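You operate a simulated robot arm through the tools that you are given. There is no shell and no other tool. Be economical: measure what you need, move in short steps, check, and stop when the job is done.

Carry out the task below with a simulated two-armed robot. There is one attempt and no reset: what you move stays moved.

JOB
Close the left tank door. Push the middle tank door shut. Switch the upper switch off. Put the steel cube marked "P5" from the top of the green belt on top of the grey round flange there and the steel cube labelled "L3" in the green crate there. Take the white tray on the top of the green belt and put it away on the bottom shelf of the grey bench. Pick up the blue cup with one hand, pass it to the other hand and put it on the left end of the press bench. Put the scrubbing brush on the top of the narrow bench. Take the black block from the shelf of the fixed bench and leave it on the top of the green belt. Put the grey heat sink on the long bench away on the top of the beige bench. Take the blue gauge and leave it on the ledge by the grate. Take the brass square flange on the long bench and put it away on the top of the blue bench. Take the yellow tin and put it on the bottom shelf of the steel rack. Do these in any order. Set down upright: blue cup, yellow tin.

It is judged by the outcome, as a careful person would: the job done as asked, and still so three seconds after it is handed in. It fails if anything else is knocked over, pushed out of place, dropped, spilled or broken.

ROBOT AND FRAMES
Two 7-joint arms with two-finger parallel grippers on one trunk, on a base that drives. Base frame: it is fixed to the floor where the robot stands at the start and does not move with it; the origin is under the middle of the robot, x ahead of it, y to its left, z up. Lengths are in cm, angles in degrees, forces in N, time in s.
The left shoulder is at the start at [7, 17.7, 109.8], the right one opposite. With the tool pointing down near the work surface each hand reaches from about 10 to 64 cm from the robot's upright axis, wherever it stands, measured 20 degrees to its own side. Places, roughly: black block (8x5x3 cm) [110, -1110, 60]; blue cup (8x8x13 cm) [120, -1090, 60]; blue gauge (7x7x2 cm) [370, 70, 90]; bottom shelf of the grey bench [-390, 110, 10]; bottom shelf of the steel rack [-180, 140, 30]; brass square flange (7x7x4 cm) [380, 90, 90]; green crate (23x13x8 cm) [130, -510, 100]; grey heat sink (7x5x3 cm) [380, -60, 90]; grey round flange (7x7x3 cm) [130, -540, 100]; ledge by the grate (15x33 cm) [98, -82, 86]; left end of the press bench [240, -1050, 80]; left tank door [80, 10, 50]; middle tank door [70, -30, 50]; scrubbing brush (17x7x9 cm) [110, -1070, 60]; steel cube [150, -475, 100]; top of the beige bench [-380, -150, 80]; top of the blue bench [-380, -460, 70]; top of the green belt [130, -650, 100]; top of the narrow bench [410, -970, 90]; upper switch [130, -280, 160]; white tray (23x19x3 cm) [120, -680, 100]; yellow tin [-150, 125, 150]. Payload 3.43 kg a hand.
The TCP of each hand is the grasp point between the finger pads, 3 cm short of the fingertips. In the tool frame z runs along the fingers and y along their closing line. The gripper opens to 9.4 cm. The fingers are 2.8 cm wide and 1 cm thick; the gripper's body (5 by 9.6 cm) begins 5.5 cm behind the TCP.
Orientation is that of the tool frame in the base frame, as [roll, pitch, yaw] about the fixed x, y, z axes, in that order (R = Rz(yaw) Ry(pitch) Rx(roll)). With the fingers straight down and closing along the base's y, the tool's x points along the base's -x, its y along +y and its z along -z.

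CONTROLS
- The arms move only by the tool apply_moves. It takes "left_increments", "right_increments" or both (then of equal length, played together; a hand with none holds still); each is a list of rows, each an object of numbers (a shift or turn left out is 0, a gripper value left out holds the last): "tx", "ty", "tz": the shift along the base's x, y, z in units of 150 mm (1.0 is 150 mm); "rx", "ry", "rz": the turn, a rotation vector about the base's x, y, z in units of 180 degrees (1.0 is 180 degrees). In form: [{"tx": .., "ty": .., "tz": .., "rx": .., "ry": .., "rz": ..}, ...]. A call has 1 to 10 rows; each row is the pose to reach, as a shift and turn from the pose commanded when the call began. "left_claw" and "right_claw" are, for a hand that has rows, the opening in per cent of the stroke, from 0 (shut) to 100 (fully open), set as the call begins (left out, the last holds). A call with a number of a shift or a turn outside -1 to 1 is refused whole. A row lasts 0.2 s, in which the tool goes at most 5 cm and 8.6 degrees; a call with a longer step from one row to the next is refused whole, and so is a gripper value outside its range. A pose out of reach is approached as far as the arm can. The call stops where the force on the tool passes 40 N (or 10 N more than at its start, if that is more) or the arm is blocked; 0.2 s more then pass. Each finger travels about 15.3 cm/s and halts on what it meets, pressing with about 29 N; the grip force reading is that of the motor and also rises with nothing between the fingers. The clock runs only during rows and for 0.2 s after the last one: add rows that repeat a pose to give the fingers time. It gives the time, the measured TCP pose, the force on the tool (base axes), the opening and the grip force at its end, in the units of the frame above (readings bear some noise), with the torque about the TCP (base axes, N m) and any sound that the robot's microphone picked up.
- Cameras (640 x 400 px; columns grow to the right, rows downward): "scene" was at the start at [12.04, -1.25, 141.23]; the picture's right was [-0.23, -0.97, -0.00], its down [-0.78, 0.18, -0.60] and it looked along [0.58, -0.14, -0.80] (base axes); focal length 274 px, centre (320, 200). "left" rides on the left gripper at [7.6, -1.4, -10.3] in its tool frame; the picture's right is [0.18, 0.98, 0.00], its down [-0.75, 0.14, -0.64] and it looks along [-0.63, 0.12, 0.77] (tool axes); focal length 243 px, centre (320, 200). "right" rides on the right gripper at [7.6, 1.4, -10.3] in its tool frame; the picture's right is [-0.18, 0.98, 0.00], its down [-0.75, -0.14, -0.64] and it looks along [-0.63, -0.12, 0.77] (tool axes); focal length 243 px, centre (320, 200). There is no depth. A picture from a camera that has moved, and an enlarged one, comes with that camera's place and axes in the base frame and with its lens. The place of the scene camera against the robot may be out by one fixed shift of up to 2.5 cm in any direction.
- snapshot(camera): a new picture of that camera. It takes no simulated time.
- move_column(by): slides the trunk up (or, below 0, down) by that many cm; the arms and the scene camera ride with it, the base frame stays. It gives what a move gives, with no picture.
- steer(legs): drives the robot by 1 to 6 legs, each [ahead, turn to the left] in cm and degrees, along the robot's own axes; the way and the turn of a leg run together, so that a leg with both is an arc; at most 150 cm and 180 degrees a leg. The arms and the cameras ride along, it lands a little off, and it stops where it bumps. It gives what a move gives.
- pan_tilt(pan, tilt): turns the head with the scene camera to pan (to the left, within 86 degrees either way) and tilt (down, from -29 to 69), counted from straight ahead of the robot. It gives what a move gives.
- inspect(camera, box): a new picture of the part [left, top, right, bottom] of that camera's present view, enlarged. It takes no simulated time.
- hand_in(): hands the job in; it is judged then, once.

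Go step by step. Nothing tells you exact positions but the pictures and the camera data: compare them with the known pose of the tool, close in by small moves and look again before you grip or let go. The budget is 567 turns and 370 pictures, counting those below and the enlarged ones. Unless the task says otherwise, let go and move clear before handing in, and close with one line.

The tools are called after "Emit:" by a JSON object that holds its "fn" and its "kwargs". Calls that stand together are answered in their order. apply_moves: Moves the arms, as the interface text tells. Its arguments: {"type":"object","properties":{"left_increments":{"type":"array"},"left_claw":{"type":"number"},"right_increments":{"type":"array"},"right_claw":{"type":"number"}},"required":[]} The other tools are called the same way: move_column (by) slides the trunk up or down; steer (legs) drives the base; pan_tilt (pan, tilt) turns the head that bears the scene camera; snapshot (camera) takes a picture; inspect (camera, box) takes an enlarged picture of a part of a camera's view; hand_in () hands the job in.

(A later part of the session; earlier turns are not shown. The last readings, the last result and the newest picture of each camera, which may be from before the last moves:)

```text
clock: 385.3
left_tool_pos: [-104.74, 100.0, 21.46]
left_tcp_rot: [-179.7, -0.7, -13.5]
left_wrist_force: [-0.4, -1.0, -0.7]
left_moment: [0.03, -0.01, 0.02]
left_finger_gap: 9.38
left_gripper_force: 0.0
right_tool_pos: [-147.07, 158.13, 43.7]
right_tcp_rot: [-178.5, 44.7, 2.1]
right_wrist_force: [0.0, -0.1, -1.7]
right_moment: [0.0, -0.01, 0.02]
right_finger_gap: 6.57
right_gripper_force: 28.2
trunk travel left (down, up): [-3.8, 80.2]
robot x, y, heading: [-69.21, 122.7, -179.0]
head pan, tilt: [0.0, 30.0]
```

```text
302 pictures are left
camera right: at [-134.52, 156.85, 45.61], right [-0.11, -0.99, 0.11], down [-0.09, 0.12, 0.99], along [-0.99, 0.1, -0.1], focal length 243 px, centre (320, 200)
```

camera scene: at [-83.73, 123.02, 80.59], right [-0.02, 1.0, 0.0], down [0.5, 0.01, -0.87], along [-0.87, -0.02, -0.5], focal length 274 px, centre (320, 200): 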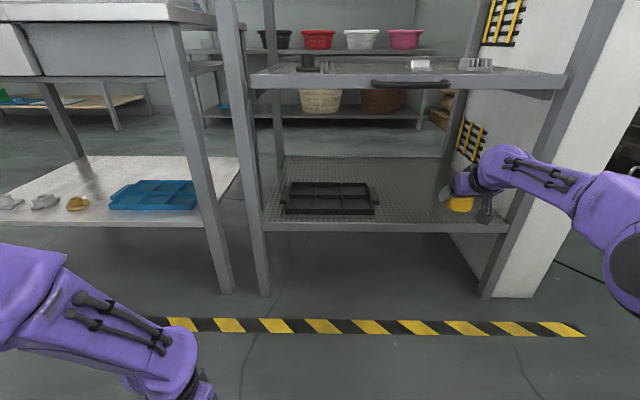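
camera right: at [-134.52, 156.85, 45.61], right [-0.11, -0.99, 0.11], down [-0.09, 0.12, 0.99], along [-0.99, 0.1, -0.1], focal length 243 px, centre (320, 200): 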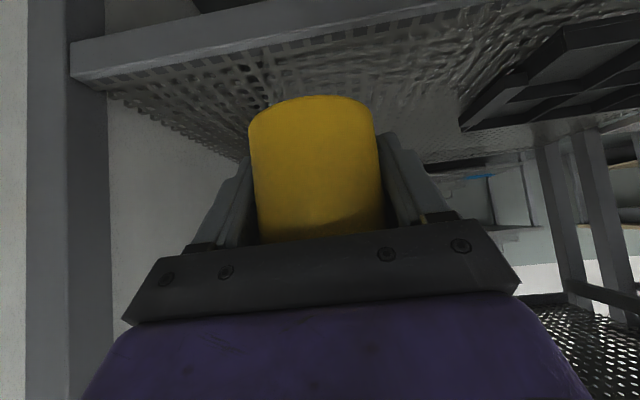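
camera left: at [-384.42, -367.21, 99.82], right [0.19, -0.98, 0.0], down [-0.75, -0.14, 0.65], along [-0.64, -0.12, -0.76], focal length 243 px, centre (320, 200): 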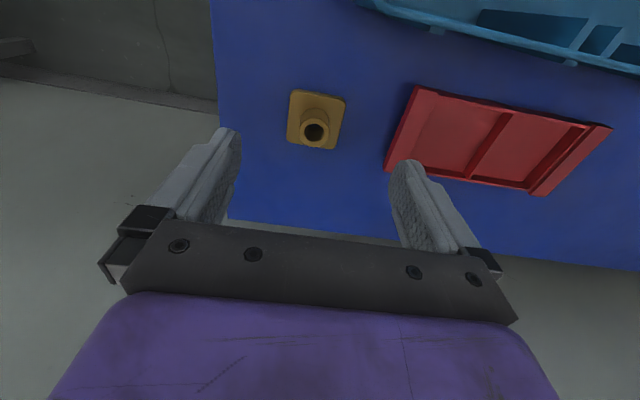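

Emit:
{"fn": "steer", "kwargs": {"legs": [[14, 0]]}}

Emit:
{"fn": "apply_moves", "kwargs": {"right_increments": [{"tz": -0.2}, {"tz": -0.4}, {"tz": -0.5}]}}

Emit:
{"fn": "snapshot", "kwargs": {"camera": "scene"}}

Emit:
{"fn": "snapshot", "kwargs": {"camera": "right"}}

```text
clock: 386.6
left_tool_pos: [-118.67, 99.78, 21.51]
left_tcp_rot: [-179.7, -0.8, -13.5]
left_wrist_force: [0.7, 1.5, 0.0]
left_moment: [0.04, 0.01, -0.03]
left_finger_gap: 9.4
left_gripper_force: 0.2
right_tool_pos: [-161.2, 157.75, 43.6]
right_tcp_rot: [-178.6, 44.7, 2.2]
right_wrist_force: [-0.2, -0.9, -1.5]
right_moment: [-0.02, 0.02, -0.01]
right_finger_gap: 6.58
right_gripper_force: 29.0
trunk travel left (down, up): [-3.8, 80.2]
robot x, y, heading: [-83.46, 122.94, -178.5]
head pan, tilt: [0.0, 30.0]
```

```text
clock: 387.4
left_tool_pos: [-118.73, 99.77, 21.52]
left_tcp_rot: [-179.7, -0.7, -13.4]
left_wrist_force: [0.0, 0.1, 0.4]
left_moment: [-0.02, 0.02, -0.01]
left_finger_gap: 9.41
left_gripper_force: 0.1
right_tool_pos: [-161.19, 157.73, 36.27]
right_tcp_rot: [-178.6, 44.8, 2.2]
right_wrist_force: [-0.5, -0.4, -2.1]
right_moment: [0.02, 0.01, -0.03]
right_finger_gap: 6.56
right_gripper_force: 29.0
trunk travel left (down, up): [-3.8, 80.2]
robot x, y, heading: [-83.45, 122.62, -178.8]
head pan, tilt: [0.0, 30.0]
```

```text
301 pictures are left
camera scene: at [-97.76, 122.74, 80.59], right [-0.02, 1.0, 0.0], down [0.5, 0.01, -0.87], along [-0.87, -0.02, -0.5], focal length 274 px, centre (320, 200)
```

scene: 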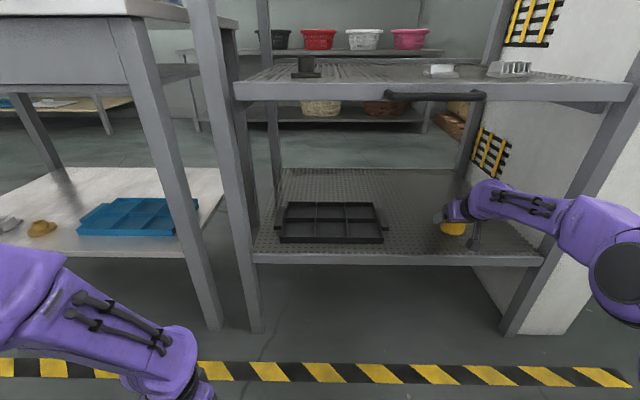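

```text
300 pictures are left
camera right: at [-148.62, 156.51, 38.13], right [-0.11, -0.99, 0.11], down [-0.09, 0.12, 0.99], along [-0.99, 0.1, -0.1], focal length 243 px, centre (320, 200)
```

right: 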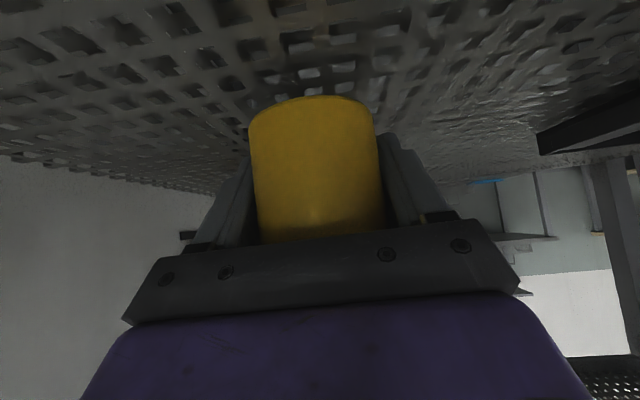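

The tin is over the shelf. I lower it until it touches.

Emit:
{"fn": "apply_moves", "kwargs": {"right_increments": [{"tz": -0.02}, {"tz": -0.04}, {"tz": -0.06}, {"tz": -0.08}, {"tz": -0.1}, {"tz": -0.12}, {"tz": -0.14}, {"tz": -0.16}, {"tz": -0.18}, {"tz": -0.2}]}}

```text
clock: 389.3
left_tool_pos: [-118.75, 99.8, 21.49]
left_tcp_rot: [-179.7, -0.5, -13.5]
left_wrist_force: [0.0, -0.4, -1.0]
left_moment: [0.0, 0.01, -0.01]
left_finger_gap: 9.4
left_gripper_force: 0.1
right_tool_pos: [-161.48, 157.91, 35.15]
right_tcp_rot: [-178.6, 46.0, 1.9]
right_wrist_force: [-3.8, 0.9, 17.8]
right_moment: [-0.45, -0.1, 0.02]
right_finger_gap: 6.57
right_gripper_force: 29.3
trunk travel left (down, up): [-3.8, 80.2]
robot x, y, heading: [-83.56, 122.87, -179.2]
head pan, tilt: [0.0, 30.0]
stopped in row 9 (right hand): the force on the tool passed its limit at 41 N (the readings are from after the stop); the commanded pose is now the measured one
```

Emit:
{"fn": "apply_moves", "kwargs": {"right_increments": [{"tz": 0.01}, {"tz": 0.01}, {"tz": 0.01}, {"tz": 0.01}], "right_claw": 100}}

Emit:
{"fn": "snapshot", "kwargs": {"camera": "right"}}

```text
clock: 390.3
left_tool_pos: [-118.61, 99.75, 21.67]
left_tcp_rot: [-179.7, -0.3, -13.6]
left_wrist_force: [0.0, 0.1, 0.0]
left_moment: [0.01, -0.01, -0.03]
left_finger_gap: 9.41
left_gripper_force: 0.0
right_tool_pos: [-161.28, 157.83, 35.13]
right_tcp_rot: [-178.5, 45.8, 2.1]
right_wrist_force: [9.2, 19.8, 26.7]
right_moment: [-0.58, 0.02, 0.3]
right_finger_gap: 8.28
right_gripper_force: 0.1
trunk travel left (down, up): [-3.8, 80.2]
robot x, y, heading: [-83.46, 122.53, -178.9]
head pan, tilt: [0.0, 30.0]
```

```text
299 pictures are left
camera right: at [-148.68, 156.53, 36.82], right [-0.11, -0.99, 0.11], down [-0.07, 0.12, 0.99], along [-0.99, 0.1, -0.08], focal length 243 px, centre (320, 200)
```

right: 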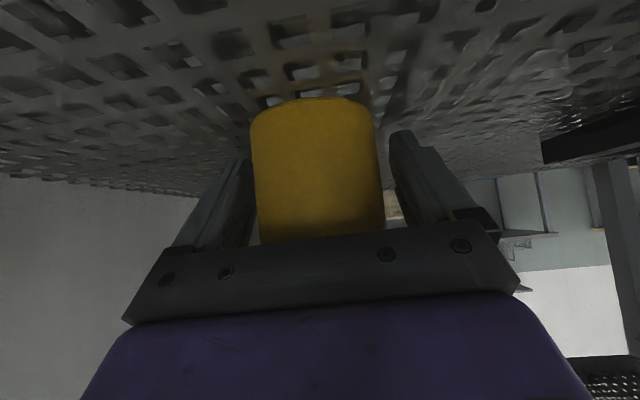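

Emit:
{"fn": "apply_moves", "kwargs": {"right_increments": [{"tz": 0.03}, {"tz": 0.05}, {"tz": 0.05}, {"tz": 0.05}], "right_claw": 100}}

Emit:
{"fn": "snapshot", "kwargs": {"camera": "right"}}

```text
clock: 391.3
left_tool_pos: [-118.69, 99.89, 21.47]
left_tcp_rot: [-179.7, -0.6, -13.5]
left_wrist_force: [-0.6, -0.1, 0.1]
left_moment: [0.01, -0.02, 0.0]
left_finger_gap: 9.4
left_gripper_force: 0.1
right_tool_pos: [-161.26, 157.71, 35.17]
right_tcp_rot: [-178.7, 45.2, 2.0]
right_wrist_force: [0.3, 0.5, 0.7]
right_moment: [-0.06, -0.03, 0.05]
right_finger_gap: 9.42
right_gripper_force: 0.1
trunk travel left (down, up): [-3.8, 80.2]
robot x, y, heading: [-83.43, 122.82, -178.6]
head pan, tilt: [0.0, 30.0]
```

```text
298 pictures are left
camera right: at [-148.71, 156.5, 36.98], right [-0.11, -0.99, 0.11], down [-0.08, 0.12, 0.99], along [-0.99, 0.1, -0.09], focal length 243 px, centre (320, 200)
```

right: 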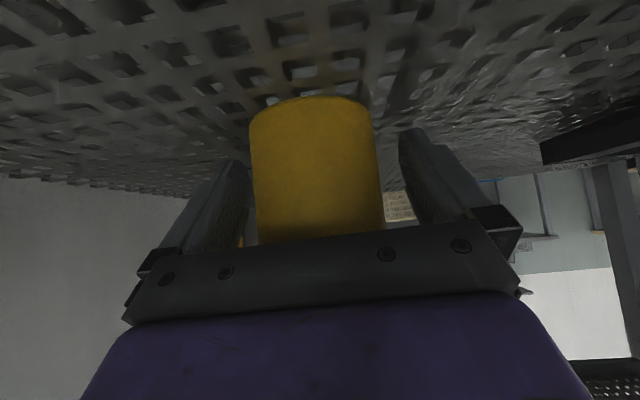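

Free now, and the tin stands. I draw the hand back and up along its own line.

Emit:
{"fn": "apply_moves", "kwargs": {"right_increments": [{"tz": 0.1, "tx": 0.12}, {"tz": 0.2, "tx": 0.3}, {"tz": 0.3, "tx": 0.5}, {"tz": 0.4, "tx": 0.7}]}}

Emit:
{"fn": "snapshot", "kwargs": {"camera": "right"}}

```text
clock: 392.3
left_tool_pos: [-118.77, 99.79, 21.6]
left_tcp_rot: [-179.7, -0.6, -13.5]
left_wrist_force: [-1.2, -0.2, -0.5]
left_moment: [-0.04, -0.02, -0.01]
left_finger_gap: 9.38
left_gripper_force: 0.1
right_tool_pos: [-150.9, 157.68, 41.47]
right_tcp_rot: [-178.6, 45.4, 2.0]
right_wrist_force: [-0.6, -0.5, -0.2]
right_moment: [0.0, -0.01, -0.01]
right_finger_gap: 9.41
right_gripper_force: 0.1
trunk travel left (down, up): [-3.8, 80.2]
robot x, y, heading: [-83.38, 122.45, -178.9]
head pan, tilt: [0.0, 30.0]
```

```text
297 pictures are left
camera right: at [-138.26, 156.55, 43.22], right [-0.11, -0.99, 0.11], down [-0.07, 0.12, 0.99], along [-0.99, 0.1, -0.09], focal length 243 px, centre (320, 200)
```

right: 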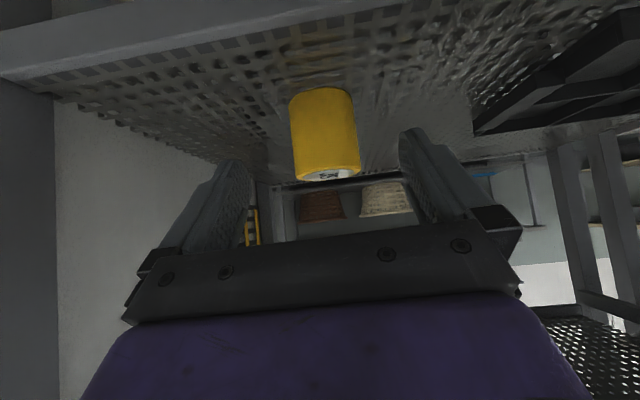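

The yellow tin stands on the bottom shelf. I back off, raise the trunk, straighten the hand, and head down the aisle toward the switch.

Emit:
{"fn": "steer", "kwargs": {"legs": [[-60, 0]]}}

Emit:
{"fn": "move_column", "kwargs": {"by": 40}}

Emit:
{"fn": "move_column", "kwargs": {"by": 40}}

Emit:
{"fn": "apply_moves", "kwargs": {"right_increments": [{"tx": 0.25, "ry": -0.045, "ty": -0.1}, {"tx": 0.5, "ry": -0.09, "ty": -0.2}, {"tx": 0.75, "ry": -0.135, "ty": -0.3}, {"tx": 1.0, "ry": -0.18, "ty": -0.4}, {"tx": 1.0, "ry": -0.225, "ty": -0.5}, {"tx": 1.0, "ry": -0.25, "ty": -0.5}]}}

Emit:
{"fn": "steer", "kwargs": {"legs": [[0, 89], [150, 0], [150, 0], [60, 0]]}}

Emit:
{"fn": "pan_tilt", "kwargs": {"pan": 60, "tilt": 10}}

Emit:
{"fn": "snapshot", "kwargs": {"camera": "scene"}}

```text
clock: 395.7
left_tool_pos: [-58.43, 101.07, 21.48]
left_tcp_rot: [-179.7, -0.7, -13.3]
left_wrist_force: [0.3, -0.1, 0.4]
left_moment: [0.02, 0.01, 0.0]
left_finger_gap: 9.39
left_gripper_force: 0.0
right_tool_pos: [-90.86, 158.96, 41.57]
right_tcp_rot: [-178.7, 45.4, 2.1]
right_wrist_force: [0.0, 0.6, 0.0]
right_moment: [-0.01, 0.0, -0.01]
right_finger_gap: 9.42
right_gripper_force: 0.0
trunk travel left (down, up): [-3.8, 80.2]
robot x, y, heading: [-23.33, 123.9, -178.9]
head pan, tilt: [0.0, 30.0]
```

```text
clock: 399.5
left_tool_pos: [-58.52, 101.1, 61.52]
left_tcp_rot: [-179.7, -0.7, -13.4]
left_wrist_force: [0.1, -0.6, 0.5]
left_moment: [0.0, 0.0, 0.0]
left_finger_gap: 9.42
left_gripper_force: 0.1
right_tool_pos: [-90.84, 158.91, 81.61]
right_tcp_rot: [-178.5, 45.5, 2.2]
right_wrist_force: [-1.1, -0.2, -0.4]
right_moment: [-0.02, 0.0, 0.02]
right_finger_gap: 9.4
right_gripper_force: 0.0
trunk travel left (down, up): [-43.8, 40.2]
robot x, y, heading: [-23.3, 123.51, -178.5]
head pan, tilt: [0.0, 30.0]
```

```text
clock: 403.3
left_tool_pos: [-58.49, 100.95, 101.48]
left_tcp_rot: [-179.6, -0.6, -13.3]
left_wrist_force: [0.2, -0.4, 0.1]
left_moment: [0.03, 0.03, -0.02]
left_finger_gap: 9.41
left_gripper_force: 0.1
right_tool_pos: [-90.89, 158.8, 121.54]
right_tcp_rot: [-178.6, 45.3, 2.2]
right_wrist_force: [0.1, -0.6, 0.2]
right_moment: [-0.01, 0.0, 0.0]
right_finger_gap: 9.43
right_gripper_force: 0.0
trunk travel left (down, up): [-83.8, 0.2]
robot x, y, heading: [-23.13, 123.74, -178.4]
head pan, tilt: [0.0, 30.0]
```

```text
clock: 404.7
left_tool_pos: [-58.65, 101.06, 101.5]
left_tcp_rot: [-179.7, -0.7, -13.3]
left_wrist_force: [-0.2, -0.2, 1.1]
left_moment: [0.0, -0.03, -0.01]
left_finger_gap: 9.4
left_gripper_force: 0.0
right_tool_pos: [-75.99, 151.29, 121.28]
right_tcp_rot: [179.8, 0.3, 1.6]
right_wrist_force: [-0.1, 0.3, 0.5]
right_moment: [-0.01, -0.01, 0.01]
right_finger_gap: 9.39
right_gripper_force: 0.1
trunk travel left (down, up): [-83.8, 0.2]
robot x, y, heading: [-23.19, 123.7, -178.7]
head pan, tilt: [0.0, 30.0]
```

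```text
clock: 426.0
left_tool_pos: [-1.7, -271.95, 101.49]
left_tcp_rot: [-179.8, -0.6, 75.6]
left_wrist_force: [0.3, 0.3, 0.6]
left_moment: [0.0, 0.03, -0.03]
left_finger_gap: 9.38
left_gripper_force: 0.1
right_tool_pos: [-52.54, -288.38, 121.54]
right_tcp_rot: [179.8, 0.5, 90.3]
right_wrist_force: [-0.7, -0.7, 0.2]
right_moment: [-0.02, 0.0, 0.01]
right_finger_gap: 9.4
right_gripper_force: 0.1
trunk travel left (down, up): [-83.8, 0.2]
robot x, y, heading: [-23.68, -235.88, -89.7]
head pan, tilt: [0.0, 30.0]
```

```text
clock: 427.3
left_tool_pos: [-1.8, -272.22, 101.36]
left_tcp_rot: [-179.6, -0.7, 75.5]
left_wrist_force: [0.4, 0.7, -0.2]
left_moment: [-0.02, -0.02, -0.01]
left_finger_gap: 9.4
left_gripper_force: 0.1
right_tool_pos: [-52.47, -288.47, 121.42]
right_tcp_rot: [179.8, 0.4, 90.4]
right_wrist_force: [-0.1, 0.5, 0.7]
right_moment: [-0.01, 0.02, 0.0]
right_finger_gap: 9.4
right_gripper_force: 0.0
trunk travel left (down, up): [-83.8, 0.2]
robot x, y, heading: [-24.12, -236.28, -89.8]
head pan, tilt: [60.0, 10.0]
```

```text
296 pictures are left
camera scene: at [-15.96, -245.79, 163.83], right [-0.5, -0.87, 0.0], down [-0.15, 0.09, -0.98], along [0.85, -0.49, -0.17], focal length 274 px, centre (320, 200)
```

scene: 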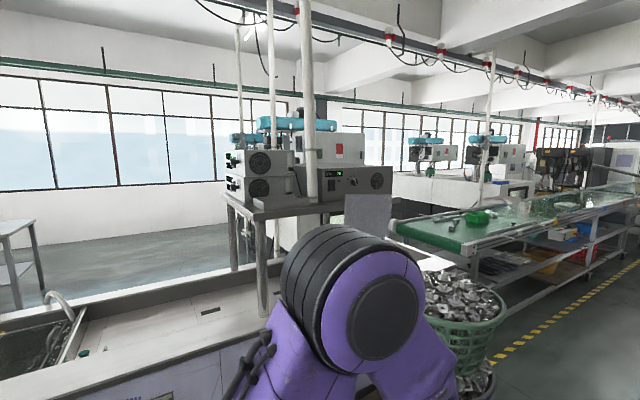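

Emit:
{"fn": "inspect", "kwargs": {"camera": "scene", "box": [210, 110, 410, 235]}}

```text
3.20 times, centred on (310, 172) of scene
camera zoom: at [-15.96, -245.79, 163.83], right [-0.5, -0.87, 0.0], down [-0.15, 0.09, -0.98], along [0.85, -0.49, -0.17], focal length 877 px, centre (352, 288)
```

zoom: 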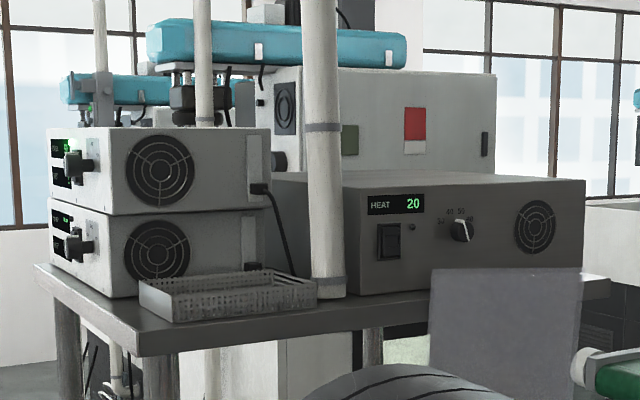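

The switch panel faces +y, on the upper of the two stacked boxes. I move to the tank bench's front, diagonal to it, for a view of the panel.

Emit:
{"fn": "steer", "kwargs": {"legs": [[0, 130], [64, 0], [0, -70]]}}

Emit:
{"fn": "pan_tilt", "kwargs": {"pan": 0, "tilt": 5}}

Emit:
{"fn": "snapshot", "kwargs": {"camera": "scene"}}

```text
clock: 439.2
left_tool_pos: [68.11, -196.35, 101.55]
left_tcp_rot: [-179.7, -0.7, 134.4]
left_wrist_force: [-0.5, -1.2, -1.2]
left_moment: [-0.02, -0.01, 0.03]
left_finger_gap: 9.38
left_gripper_force: 0.1
right_tool_pos: [55.88, -248.21, 121.53]
right_tcp_rot: [180.0, 0.5, 149.2]
right_wrist_force: [0.0, -0.3, -0.2]
right_moment: [0.02, 0.01, 0.0]
right_finger_gap: 9.39
right_gripper_force: 0.0
trunk travel left (down, up): [-83.8, 0.2]
robot x, y, heading: [26.36, -197.14, -31.1]
head pan, tilt: [60.0, 10.0]
```

```text
clock: 440.5
left_tool_pos: [68.06, -196.35, 101.47]
left_tcp_rot: [-179.6, -0.5, 134.3]
left_wrist_force: [0.8, -0.9, -0.1]
left_moment: [-0.01, -0.02, 0.02]
left_finger_gap: 9.41
left_gripper_force: 0.1
right_tool_pos: [55.84, -248.18, 121.34]
right_tcp_rot: [179.8, 0.3, 149.2]
right_wrist_force: [0.0, -0.3, 0.3]
right_moment: [-0.01, -0.01, -0.05]
right_finger_gap: 9.43
right_gripper_force: 0.0
trunk travel left (down, up): [-83.8, 0.2]
robot x, y, heading: [26.14, -196.86, -31.2]
head pan, tilt: [0.0, 5.0]
```

```text
294 pictures are left
camera scene: at [38.17, -203.76, 164.63], right [-0.51, -0.86, 0.0], down [-0.07, 0.04, -1.0], along [0.85, -0.51, -0.09], focal length 274 px, centre (320, 200)
```

scene: 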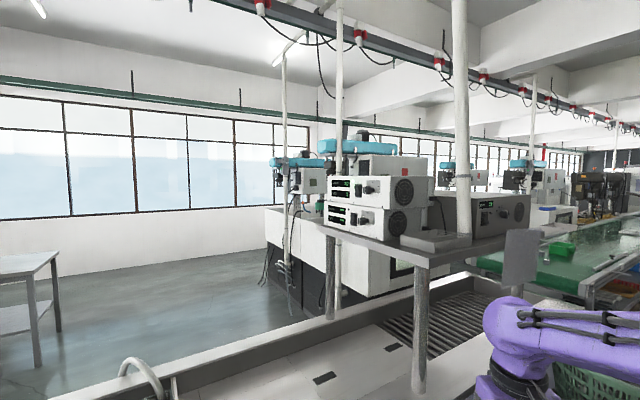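

Emit:
{"fn": "inspect", "kwargs": {"camera": "scene", "box": [310, 160, 450, 250]}}

```text
4.44 times, centred on (380, 205) of scene
camera zoom: at [38.17, -203.76, 164.63], right [-0.51, -0.86, 0.0], down [-0.07, 0.04, -1.0], along [0.85, -0.51, -0.09], focal length 1218 px, centre (53, 178)
```

zoom: 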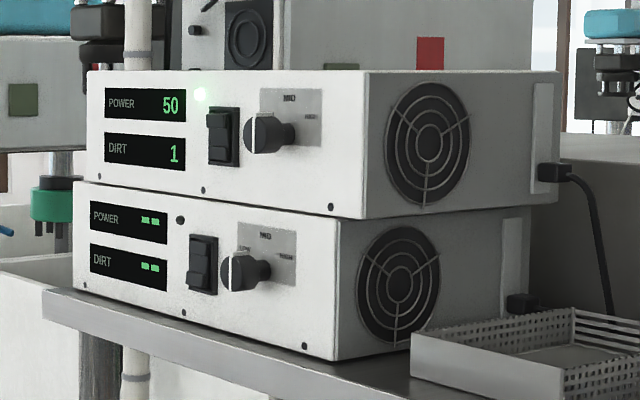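

Emit:
{"fn": "inspect", "kwargs": {"camera": "scene", "box": [350, 180, 380, 225]}}

```text
8.89 times, centred on (365, 202) of scene
camera zoom: at [38.17, -203.76, 164.63], right [-0.51, -0.86, 0.0], down [-0.07, 0.04, -1.0], along [0.85, -0.51, -0.09], focal length 2437 px, centre (-80, 178)
```

zoom: 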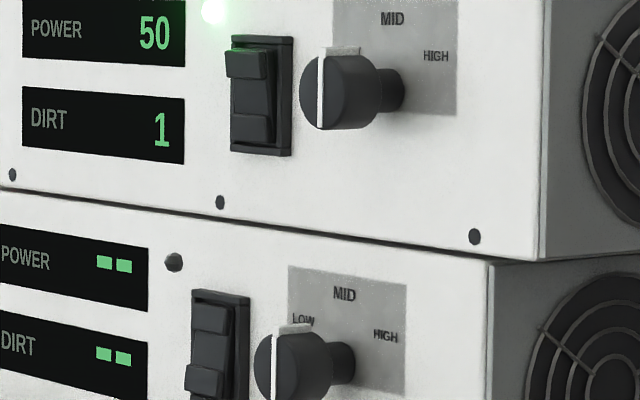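

The upper unit is on: its rocker's top half stands out, so pressing the top half switches it off. It is at about (130, -278, 160). I check the floor space between here and there.

Emit:
{"fn": "pan_tilt", "kwargs": {"pan": -15, "tilt": 50}}

Emit:
{"fn": "snapshot", "kwargs": {"camera": "scene"}}

```text
clock: 441.6
left_tool_pos: [68.04, -196.32, 101.7]
left_tcp_rot: [-179.7, -0.6, 134.4]
left_wrist_force: [0.0, 0.9, -0.2]
left_moment: [0.04, 0.03, 0.03]
left_finger_gap: 9.38
left_gripper_force: 0.0
right_tool_pos: [55.86, -248.23, 121.46]
right_tcp_rot: [179.7, 0.4, 149.1]
right_wrist_force: [0.5, -0.1, 0.1]
right_moment: [-0.02, 0.0, 0.03]
right_finger_gap: 9.42
right_gripper_force: 0.0
trunk travel left (down, up): [-83.8, 0.2]
robot x, y, heading: [26.29, -196.81, -31.1]
head pan, tilt: [-15.0, 50.0]
```

```text
291 pictures are left
camera scene: at [35.65, -204.57, 157.65], right [-0.72, -0.69, 0.0], down [-0.53, 0.55, -0.64], along [0.45, -0.46, -0.77], focal length 274 px, centre (320, 200)
```

scene: 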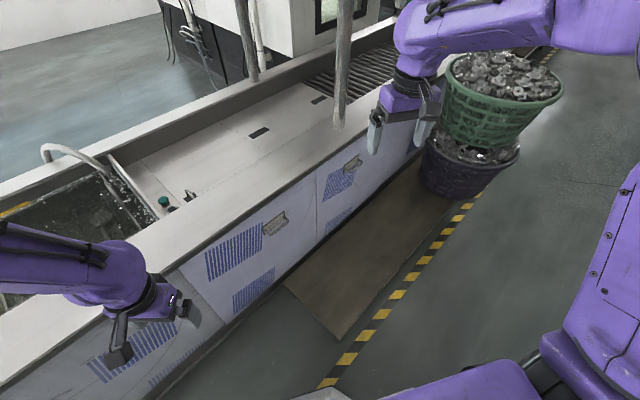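

The switch panel sits beyond a knob from this side and past a plank on the floor, so a press from the front would foul the knob. The floor behind the tank bench is free, so I'll go round and press it from there.

Emit:
{"fn": "steer", "kwargs": {"legs": [[0, 124], [150, 0], [150, 0], [55, 0], [0, -88], [140, 0]]}}

```text
clock: 474.2
left_tool_pos: [182.38, 190.89, 101.48]
left_tcp_rot: [-179.7, -0.5, 169.5]
left_wrist_force: [0.1, 0.2, 0.9]
left_moment: [0.01, -0.01, -0.01]
left_finger_gap: 9.4
left_gripper_force: 0.0
right_tool_pos: [202.16, 141.32, 121.48]
right_tcp_rot: [179.8, 0.5, -175.6]
right_wrist_force: [0.6, -0.3, -0.6]
right_moment: [-0.02, -0.02, -0.03]
right_finger_gap: 9.43
right_gripper_force: 0.1
trunk travel left (down, up): [-83.8, 0.2]
robot x, y, heading: [148.64, 166.41, 4.2]
head pan, tilt: [-15.0, 50.0]
```

Emit:
{"fn": "steer", "kwargs": {"legs": [[0, -56.8], [133, 0], [0, -40.7], [150, 0], [90, 0]]}}

Emit:
{"fn": "pan_tilt", "kwargs": {"pan": 0, "tilt": 25}}

Emit:
{"fn": "snapshot", "kwargs": {"camera": "scene"}}

```text
clock: 496.6
left_tool_pos: [241.98, -214.36, 101.54]
left_tcp_rot: [-179.7, -0.6, 74.2]
left_wrist_force: [1.0, -0.5, 0.2]
left_moment: [-0.02, -0.02, -0.03]
left_finger_gap: 9.39
left_gripper_force: 0.1
right_tool_pos: [190.69, -229.54, 121.37]
right_tcp_rot: [179.8, 0.4, 89.1]
right_wrist_force: [0.7, -0.1, 0.4]
right_moment: [0.02, 0.0, -0.01]
right_finger_gap: 9.4
right_gripper_force: 0.1
trunk travel left (down, up): [-83.8, 0.2]
robot x, y, heading: [220.39, -178.31, -91.3]
head pan, tilt: [-15.0, 50.0]
```

```text
clock: 497.5
left_tool_pos: [241.91, -214.47, 101.54]
left_tcp_rot: [-179.6, -0.6, 74.2]
left_wrist_force: [-0.7, -0.5, 0.3]
left_moment: [0.02, -0.01, -0.01]
left_finger_gap: 9.41
left_gripper_force: 0.0
right_tool_pos: [190.78, -229.66, 121.55]
right_tcp_rot: [179.8, 0.4, 89.0]
right_wrist_force: [1.0, 0.3, 0.4]
right_moment: [0.02, -0.04, -0.01]
right_finger_gap: 9.36
right_gripper_force: 0.1
trunk travel left (down, up): [-83.8, 0.2]
robot x, y, heading: [220.78, -178.31, -91.1]
head pan, tilt: [0.0, 25.0]
```

```text
290 pictures are left
camera scene: at [220.18, -192.14, 161.38], right [-1.0, 0.02, 0.0], down [0.01, 0.42, -0.91], along [-0.02, -0.91, -0.42], focal length 274 px, centre (320, 200)
```

scene: 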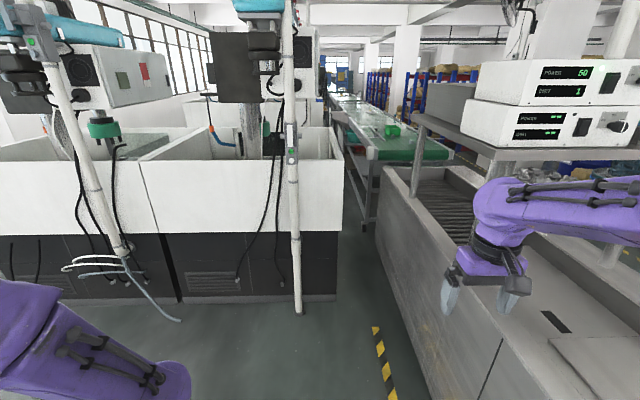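

The panel is in clear view from here. I raise the right hand and turn it to point forward with closed fingers.

Emit:
{"fn": "apply_moves", "kwargs": {"right_increments": [{"rx": -0.045, "tz": 0.1}, {"rx": -0.09, "tz": 0.2}, {"rx": -0.135, "tz": 0.3}, {"rx": -0.18, "tz": 0.4}, {"rx": -0.225, "tz": 0.5}, {"rx": -0.27, "tz": 0.6}, {"rx": -0.315, "tz": 0.7}, {"rx": -0.36, "tz": 0.8}, {"rx": -0.405, "tz": 0.9}, {"rx": -0.45, "tz": 1.0}], "right_claw": 0}}

Emit:
{"fn": "apply_moves", "kwargs": {"right_increments": [{"rx": -0.045, "tz": 0.3}, {"rx": -0.05, "tz": 0.6}, {"rx": -0.05, "tz": 0.9}, {"rx": -0.05, "tz": 1.0}]}}

Emit:
{"fn": "apply_moves", "kwargs": {"right_increments": [{"tz": 0.3}, {"tz": 0.6}, {"tz": 0.6}]}}

```text
clock: 499.7
left_tool_pos: [241.94, -214.45, 101.54]
left_tcp_rot: [-179.8, -0.6, 74.2]
left_wrist_force: [-0.7, 0.7, -0.4]
left_moment: [0.01, 0.02, 0.04]
left_finger_gap: 9.37
left_gripper_force: 0.0
right_tool_pos: [186.5, -233.74, 132.9]
right_tcp_rot: [167.5, 81.1, 77.3]
right_wrist_force: [0.4, 0.2, -0.3]
right_moment: [0.0, 0.02, -0.04]
right_finger_gap: 0.0
right_gripper_force: 29.3
right hand out of reach, approached as far as the arm can: row 4, 5, 6, 7, 8, 9, 10
trunk travel left (down, up): [-83.8, 0.2]
robot x, y, heading: [220.83, -178.51, -91.1]
head pan, tilt: [0.0, 25.0]
```

```text
clock: 500.7
left_tool_pos: [241.85, -214.45, 101.46]
left_tcp_rot: [-179.7, -0.6, 74.3]
left_wrist_force: [0.2, -0.4, -0.1]
left_moment: [0.0, -0.01, -0.04]
left_finger_gap: 9.39
left_gripper_force: 0.0
right_tool_pos: [184.02, -236.71, 147.86]
right_tcp_rot: [68.6, 88.0, -21.2]
right_wrist_force: [0.5, 0.1, -0.1]
right_moment: [0.04, -0.02, 0.0]
right_finger_gap: 0.0
right_gripper_force: 29.1
right hand out of reach, approached as far as the arm can: row 1, 2, 3, 4
trunk travel left (down, up): [-83.8, 0.2]
robot x, y, heading: [220.61, -178.31, -91.4]
head pan, tilt: [0.0, 25.0]
```

```text
clock: 501.5
left_tool_pos: [241.95, -214.56, 101.61]
left_tcp_rot: [-179.7, -0.7, 74.2]
left_wrist_force: [0.4, 0.0, -0.5]
left_moment: [0.01, -0.02, -0.03]
left_finger_gap: 9.4
left_gripper_force: 0.1
right_tool_pos: [183.87, -236.76, 156.81]
right_tcp_rot: [72.6, 88.1, -17.5]
right_wrist_force: [-0.2, -0.8, 0.3]
right_moment: [-0.02, 0.0, -0.02]
right_finger_gap: 0.01
right_gripper_force: 28.5
right hand out of reach, approached as far as the arm can: row 1
trunk travel left (down, up): [-83.8, 0.2]
robot x, y, heading: [220.56, -178.47, -91.1]
head pan, tilt: [0.0, 25.0]
```

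The hand now points forward. I reposition so the approach comes diagonally from the +x side, clear of the knob.

Emit:
{"fn": "steer", "kwargs": {"legs": [[0, 41], [21, 0], [0, -75], [48, 0]]}}

Emit:
{"fn": "pan_tilt", "kwargs": {"pan": -20, "tilt": 5}}

Emit:
{"fn": "snapshot", "kwargs": {"camera": "scene"}}

Emit:
{"fn": "snapshot", "kwargs": {"camera": "right"}}

```text
clock: 510.8
left_tool_pos: [202.64, -274.79, 101.6]
left_tcp_rot: [-179.7, -0.6, 39.2]
left_wrist_force: [0.7, -0.1, 0.2]
left_moment: [-0.02, 0.01, 0.0]
left_finger_gap: 9.4
left_gripper_force: 0.0
right_tool_pos: [142.26, -259.71, 156.73]
right_tcp_rot: [73.3, 88.0, -51.8]
right_wrist_force: [-0.8, 0.0, -0.1]
right_moment: [-0.05, 0.01, 0.03]
right_finger_gap: 0.0
right_gripper_force: 29.2
trunk travel left (down, up): [-83.8, 0.2]
robot x, y, heading: [205.68, -233.28, -126.3]
head pan, tilt: [0.0, 25.0]
```

```text
clock: 511.6
left_tool_pos: [202.62, -274.99, 101.46]
left_tcp_rot: [-179.7, -0.6, 39.2]
left_wrist_force: [0.2, 0.5, 0.0]
left_moment: [0.05, 0.02, 0.0]
left_finger_gap: 9.38
left_gripper_force: 0.1
right_tool_pos: [142.17, -259.92, 156.55]
right_tcp_rot: [77.0, 87.9, -48.0]
right_wrist_force: [0.5, 0.7, 0.5]
right_moment: [-0.02, 0.02, 0.03]
right_finger_gap: 0.0
right_gripper_force: 29.2
trunk travel left (down, up): [-83.8, 0.2]
robot x, y, heading: [205.6, -233.3, -126.2]
head pan, tilt: [-20.0, 5.0]
```

```text
289 pictures are left
camera scene: at [195.04, -241.87, 164.62], right [-0.56, 0.83, 0.0], down [0.07, 0.05, -1.0], along [-0.83, -0.55, -0.09], focal length 274 px, centre (320, 200)
```

scene: 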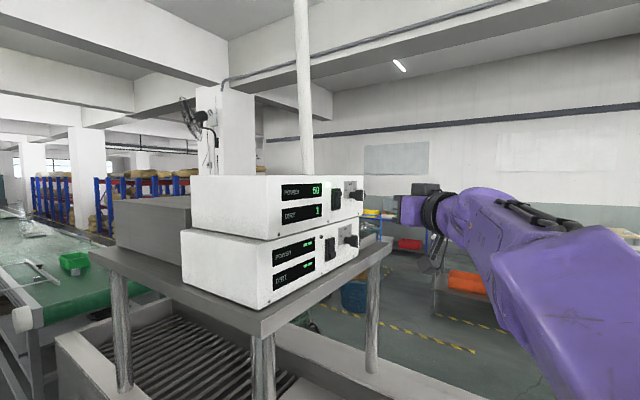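

```text
288 pictures are left
camera right: at [149.2, -252.54, 148.98], right [0.8, -0.56, 0.22], down [0.23, 0.63, 0.74], along [-0.55, -0.54, 0.63], focal length 243 px, centre (320, 200)
```

right: 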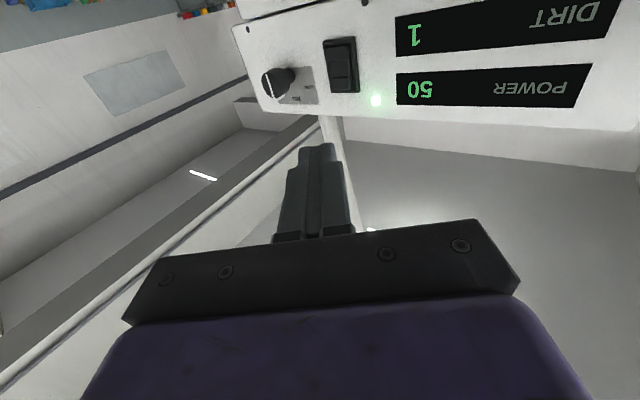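

The rocker spans z≈153–158.6 at (132.4, -278). I bring the fingertips just in front of its top half.

Emit:
{"fn": "apply_moves", "kwargs": {"right_increments": [{"tx": -0.13, "ty": -0.2, "tz": 0.02}, {"tx": -0.27, "ty": -0.4, "tz": 0.04}, {"tx": -0.4, "ty": -0.6, "tz": 0.06}, {"tx": -0.53, "ty": -0.78, "tz": 0.08}]}}

Emit:
{"fn": "snapshot", "kwargs": {"camera": "right"}}

Emit:
{"fn": "inspect", "kwargs": {"camera": "scene", "box": [260, 150, 440, 262]}}

```text
clock: 512.6
left_tool_pos: [202.41, -274.95, 101.45]
left_tcp_rot: [-179.7, -0.8, 39.2]
left_wrist_force: [-0.1, -0.5, 0.1]
left_moment: [0.01, -0.01, -0.02]
left_finger_gap: 9.41
left_gripper_force: 0.1
right_tool_pos: [134.01, -271.69, 157.82]
right_tcp_rot: [77.5, 88.2, -47.5]
right_wrist_force: [0.4, 0.2, 0.0]
right_moment: [0.0, -0.03, -0.02]
right_finger_gap: 0.02
right_gripper_force: 29.2
trunk travel left (down, up): [-83.8, 0.2]
robot x, y, heading: [205.8, -233.34, -126.1]
head pan, tilt: [-20.0, 5.0]
```

```text
287 pictures are left
camera right: at [141.12, -264.39, 150.21], right [0.8, -0.56, 0.22], down [0.23, 0.63, 0.74], along [-0.55, -0.55, 0.63], focal length 243 px, centre (320, 200)
```

right: 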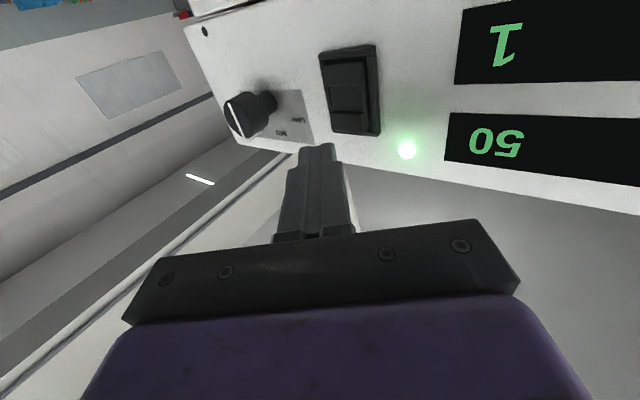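

```text
3.56 times, centred on (350, 206) of scene
camera zoom: at [194.84, -241.99, 164.61], right [-0.56, 0.83, 0.0], down [0.07, 0.05, -1.0], along [-0.83, -0.55, -0.09], focal length 975 px, centre (213, 179)
```

zoom: 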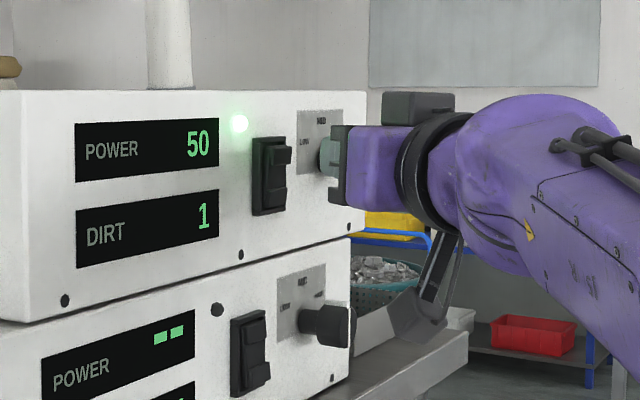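

The tips are in line with the rocker's top half. I press slowly along -y.

Emit:
{"fn": "apply_moves", "kwargs": {"right_increments": [{"ty": -0.05}, {"ty": -0.1}, {"ty": -0.15}, {"ty": -0.2}, {"ty": -0.24}, {"ty": -0.28}, {"ty": -0.31}]}}

Emit:
{"fn": "snapshot", "kwargs": {"camera": "right"}}

```text
clock: 514.2
left_tool_pos: [202.55, -274.64, 101.71]
left_tcp_rot: [-179.9, -0.6, 39.1]
left_wrist_force: [0.2, -0.1, -0.2]
left_moment: [-0.01, 0.02, -0.02]
left_finger_gap: 9.4
left_gripper_force: 0.2
right_tool_pos: [134.2, -275.8, 157.92]
right_tcp_rot: [73.9, 88.0, -51.2]
right_wrist_force: [4.1, 8.1, -2.4]
right_moment: [0.19, -0.06, 0.01]
right_finger_gap: 0.0
right_gripper_force: 29.4
trunk travel left (down, up): [-83.8, 0.2]
robot x, y, heading: [206.01, -233.08, -126.5]
head pan, tilt: [-20.0, 5.0]
```

```text
285 pictures are left
camera right: at [141.4, -268.53, 150.3], right [0.8, -0.56, 0.22], down [0.24, 0.63, 0.74], along [-0.55, -0.54, 0.63], focal length 243 px, centre (320, 200)
```

right: 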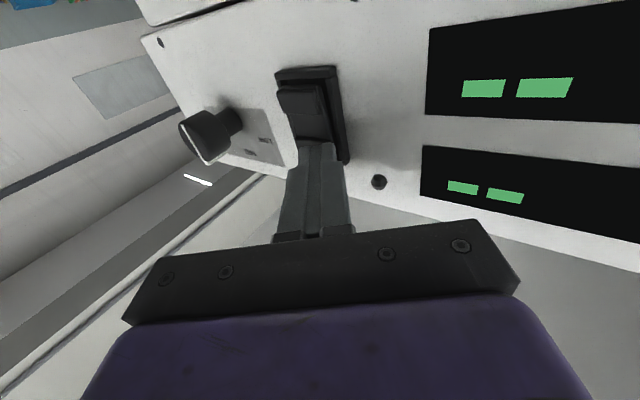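

The unit is off: the LED is dark and its displays show dashes. I retract the hand and back out.

Emit:
{"fn": "apply_moves", "kwargs": {"right_increments": [{"ty": 0.15, "tx": 0.03}, {"ty": 0.4, "tx": 0.15}, {"ty": 0.6, "tx": 0.3}, {"ty": 0.8, "tx": 0.45}]}}

Emit:
{"fn": "steer", "kwargs": {"legs": [[-50, 0]]}}

Emit:
{"fn": "apply_moves", "kwargs": {"right_increments": [{"rx": 0.036, "ry": -0.026}, {"rx": 0.072, "ry": -0.052, "tz": -0.1}, {"rx": 0.108, "ry": -0.078, "tz": -0.2}, {"rx": 0.144, "ry": -0.104, "tz": -0.4}, {"rx": 0.18, "ry": -0.13, "tz": -0.6}, {"rx": 0.216, "ry": -0.156, "tz": -0.8}, {"rx": 0.252, "ry": -0.182, "tz": -1.0}, {"rx": 0.288, "ry": -0.208, "tz": -1.0}, {"rx": 0.324, "ry": -0.234, "tz": -1.0}, {"rx": 0.36, "ry": -0.26, "tz": -1.0}]}}

Emit:
{"fn": "apply_moves", "kwargs": {"right_increments": [{"rx": 0.022, "ry": -0.016, "tz": -0.3}, {"rx": 0.044, "ry": -0.033, "tz": -0.6}, {"rx": 0.044, "ry": -0.033, "tz": -0.9}, {"rx": 0.044, "ry": -0.033, "tz": -1.0}]}}

```text
clock: 515.2
left_tool_pos: [202.5, -275.14, 101.42]
left_tcp_rot: [-179.6, -0.7, 39.2]
left_wrist_force: [0.3, 0.3, -0.8]
left_moment: [-0.03, 0.02, 0.02]
left_finger_gap: 9.38
left_gripper_force: 0.1
right_tool_pos: [138.83, -267.54, 157.83]
right_tcp_rot: [77.8, 88.2, -47.0]
right_wrist_force: [-0.1, 0.2, -0.8]
right_moment: [0.0, 0.0, -0.01]
right_finger_gap: 0.01
right_gripper_force: 28.5
right hand out of reach, approached as far as the arm can: row 4
trunk travel left (down, up): [-83.8, 0.2]
robot x, y, heading: [206.0, -233.02, -126.2]
head pan, tilt: [-20.0, 5.0]
```

```text
clock: 518.2
left_tool_pos: [231.85, -234.85, 101.49]
left_tcp_rot: [-179.7, -0.7, 39.3]
left_wrist_force: [0.3, -0.1, 0.3]
left_moment: [0.0, -0.02, -0.01]
left_finger_gap: 9.39
left_gripper_force: 0.1
right_tool_pos: [168.06, -227.63, 157.87]
right_tcp_rot: [77.8, 88.3, -47.0]
right_wrist_force: [0.4, -0.2, -0.1]
right_moment: [0.02, 0.0, 0.02]
right_finger_gap: 0.02
right_gripper_force: 28.4
trunk travel left (down, up): [-83.8, 0.2]
robot x, y, heading: [235.22, -193.43, -126.1]
head pan, tilt: [-20.0, 5.0]
```

```text
clock: 520.4
left_tool_pos: [231.97, -234.64, 101.51]
left_tcp_rot: [-179.8, -0.6, 39.3]
left_wrist_force: [-0.3, 1.1, -0.3]
left_moment: [0.02, -0.01, -0.01]
left_finger_gap: 9.4
left_gripper_force: 0.0
right_tool_pos: [169.64, -222.91, 139.79]
right_tcp_rot: [178.4, 10.5, 52.2]
right_wrist_force: [-0.3, -0.8, 0.0]
right_moment: [-0.04, 0.0, 0.0]
right_finger_gap: 0.01
right_gripper_force: 28.9
right hand out of reach, approached as far as the arm can: row 9, 10
trunk travel left (down, up): [-83.8, 0.2]
robot x, y, heading: [234.78, -193.12, -126.1]
head pan, tilt: [-20.0, 5.0]
```

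```text
clock: 521.4
left_tool_pos: [231.92, -234.85, 101.49]
left_tcp_rot: [-179.8, -0.6, 39.4]
left_wrist_force: [-0.6, 0.8, -0.5]
left_moment: [0.0, -0.01, 0.03]
left_finger_gap: 9.4
left_gripper_force: 0.1
right_tool_pos: [167.34, -224.93, 125.62]
right_tcp_rot: [178.7, 0.5, 52.4]
right_wrist_force: [0.2, -0.5, -0.8]
right_moment: [-0.02, -0.01, 0.0]
right_finger_gap: 0.03
right_gripper_force: 29.0
right hand out of reach, approached as far as the arm can: row 1, 2, 3, 4
trunk travel left (down, up): [-83.8, 0.2]
robot x, y, heading: [235.04, -193.2, -126.0]
head pan, tilt: [-20.0, 5.0]
```

Emit:
{"fn": "apply_moves", "kwargs": {"right_increments": [{"tx": 0.2, "ty": 0.1, "tz": -0.2}, {"tx": 0.4, "ty": 0.15, "tz": -0.4}, {"tx": 0.6, "ty": 0.2, "tz": -0.6}, {"tx": 0.8, "ty": 0.25, "tz": -0.8}, {"tx": 1.0, "ty": 0.3, "tz": -1.0}]}}

Emit:
{"fn": "steer", "kwargs": {"legs": [[0, -136], [150, 0], [105, 0], [0, 28], [125, 0]]}}

```text
clock: 522.6
left_tool_pos: [231.89, -234.79, 101.44]
left_tcp_rot: [-179.7, -0.8, 39.4]
left_wrist_force: [-0.4, 0.1, -0.1]
left_moment: [0.0, 0.02, 0.03]
left_finger_gap: 9.39
left_gripper_force: 0.1
right_tool_pos: [172.12, -233.18, 111.78]
right_tcp_rot: [178.7, 0.5, 52.3]
right_wrist_force: [-0.7, -0.2, -0.6]
right_moment: [-0.03, -0.01, 0.01]
right_finger_gap: 0.02
right_gripper_force: 29.0
right hand out of reach, approached as far as the arm can: row 1, 2, 3, 4, 5
trunk travel left (down, up): [-83.8, 0.2]
robot x, y, heading: [235.22, -193.01, -125.9]
head pan, tilt: [-20.0, 5.0]
```

```text
clock: 548.0
left_tool_pos: [98.39, 182.4, 101.47]
left_tcp_rot: [-179.7, -0.5, -70.5]
left_wrist_force: [0.6, 0.5, -0.2]
left_moment: [0.01, 0.01, -0.03]
left_finger_gap: 9.4
left_gripper_force: 0.1
right_tool_pos: [120.07, 238.07, 111.83]
right_tcp_rot: [178.7, 0.5, -57.5]
right_wrist_force: [-0.1, -0.3, -0.6]
right_moment: [0.01, -0.01, -0.01]
right_finger_gap: 0.0
right_gripper_force: 29.2
trunk travel left (down, up): [-83.8, 0.2]
robot x, y, heading: [136.53, 164.94, 124.1]
head pan, tilt: [-20.0, 5.0]
```

Emit:
{"fn": "steer", "kwargs": {"legs": [[0, 66], [138, 0], [0, 80], [150, 0], [150, 0], [130, 0]]}}

Emit:
{"fn": "pan_tilt", "kwargs": {"pan": 20, "tilt": 15}}

Emit:
{"fn": "snapshot", "kwargs": {"camera": "scene"}}

```text
clock: 581.4
left_tool_pos: [14.12, -323.32, 101.45]
left_tcp_rot: [-179.7, -0.7, 73.9]
left_wrist_force: [0.0, -0.3, -0.5]
left_moment: [-0.03, 0.04, 0.01]
left_finger_gap: 9.37
left_gripper_force: 0.0
right_tool_pos: [-36.08, -355.74, 111.81]
right_tcp_rot: [178.8, 0.6, 86.8]
right_wrist_force: [0.1, 0.4, 0.0]
right_moment: [0.04, 0.03, -0.01]
right_finger_gap: 0.0
right_gripper_force: 29.1
trunk travel left (down, up): [-83.8, 0.2]
robot x, y, heading: [-6.65, -286.95, -91.6]
head pan, tilt: [-20.0, 5.0]
```

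```text
clock: 582.5
left_tool_pos: [14.34, -323.17, 101.49]
left_tcp_rot: [-179.7, -0.6, 73.9]
left_wrist_force: [-0.3, 0.8, -0.3]
left_moment: [-0.02, 0.0, 0.02]
left_finger_gap: 9.4
left_gripper_force: 0.1
right_tool_pos: [-35.95, -355.59, 111.86]
right_tcp_rot: [178.7, 0.5, 86.8]
right_wrist_force: [0.2, 0.3, 0.3]
right_moment: [0.04, 0.0, 0.0]
right_finger_gap: 0.0
right_gripper_force: 29.1
trunk travel left (down, up): [-83.8, 0.2]
robot x, y, heading: [-7.08, -287.16, -91.6]
head pan, tilt: [20.0, 15.0]
```

```text
284 pictures are left
camera scene: at [-4.14, -300.42, 163.02], right [-0.95, -0.32, 0.0], down [-0.08, 0.25, -0.97], along [0.3, -0.92, -0.26], focal length 274 px, centre (320, 200)
```

scene: 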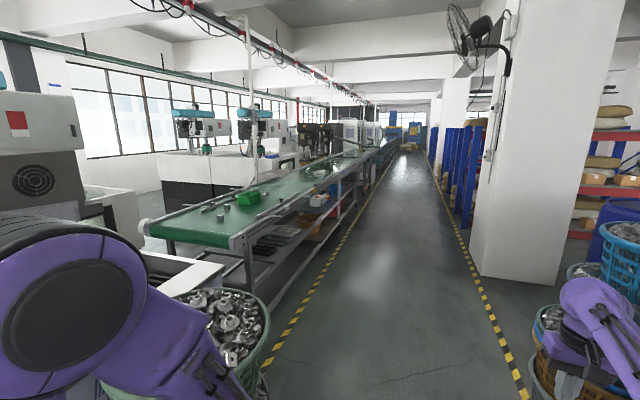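

The belt runs from y≈-420 at x≈84–150. I drive on down the aisle and turn to face it near the cubes.

Emit:
{"fn": "steer", "kwargs": {"legs": [[0, 1.6], [150, 0], [65, 0], [0, 90]]}}

Emit:
{"fn": "pan_tilt", "kwargs": {"pan": 0, "tilt": 25}}

Emit:
{"fn": "snapshot", "kwargs": {"camera": "scene"}}

```text
clock: 597.2
left_tool_pos: [29.31, -478.17, 101.55]
left_tcp_rot: [-179.6, -0.6, 165.5]
left_wrist_force: [-0.5, 0.1, -0.1]
left_moment: [-0.01, 0.01, -0.01]
left_finger_gap: 9.4
left_gripper_force: 0.0
right_tool_pos: [63.05, -527.35, 111.94]
right_tcp_rot: [178.8, 0.6, 178.4]
right_wrist_force: [0.0, -0.9, -0.3]
right_moment: [0.03, -0.04, 0.01]
right_finger_gap: 0.0
right_gripper_force: 28.9
trunk travel left (down, up): [-83.8, 0.2]
robot x, y, heading: [-6.68, -500.03, 0.1]
head pan, tilt: [20.0, 15.0]
```

```text
clock: 598.0
left_tool_pos: [29.26, -478.04, 101.6]
left_tcp_rot: [-179.8, -0.5, 165.5]
left_wrist_force: [0.7, -0.4, 0.1]
left_moment: [-0.01, -0.01, -0.02]
left_finger_gap: 9.37
left_gripper_force: 0.3
right_tool_pos: [63.15, -527.29, 111.85]
right_tcp_rot: [178.6, 0.5, 178.5]
right_wrist_force: [0.4, -0.2, 0.7]
right_moment: [0.03, -0.02, -0.01]
right_finger_gap: 0.0
right_gripper_force: 28.6
trunk travel left (down, up): [-83.8, 0.2]
robot x, y, heading: [-6.44, -499.69, 0.1]
head pan, tilt: [0.0, 25.0]
```

```text
283 pictures are left
camera scene: at [7.67, -499.64, 161.39], right [0.0, -1.0, 0.0], down [-0.42, 0.0, -0.91], along [0.91, 0.0, -0.42], focal length 274 px, centre (320, 200)
```

scene: 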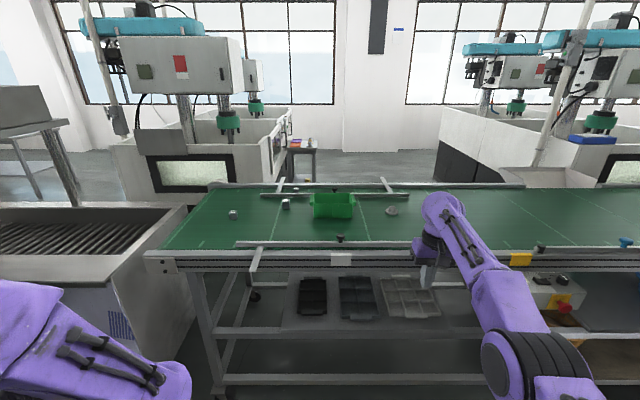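

Emit:
{"fn": "inspect", "kwargs": {"camera": "scene", "box": [200, 160, 440, 310]}}

```text
2.67 times, centred on (320, 235) of scene
camera zoom: at [7.67, -499.64, 161.39], right [0.0, -1.0, 0.0], down [-0.42, 0.0, -0.91], along [0.91, 0.0, -0.42], focal length 731 px, centre (320, 107)
```

zoom: 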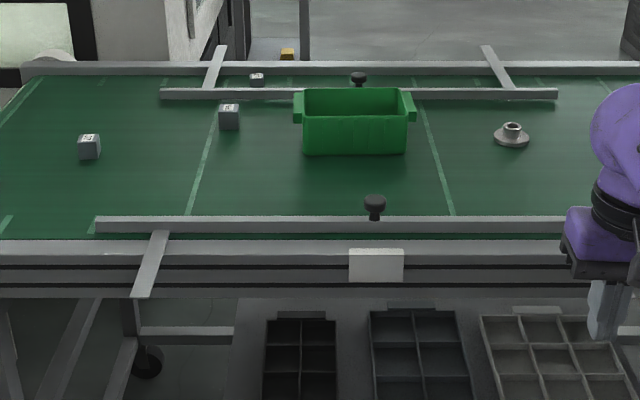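

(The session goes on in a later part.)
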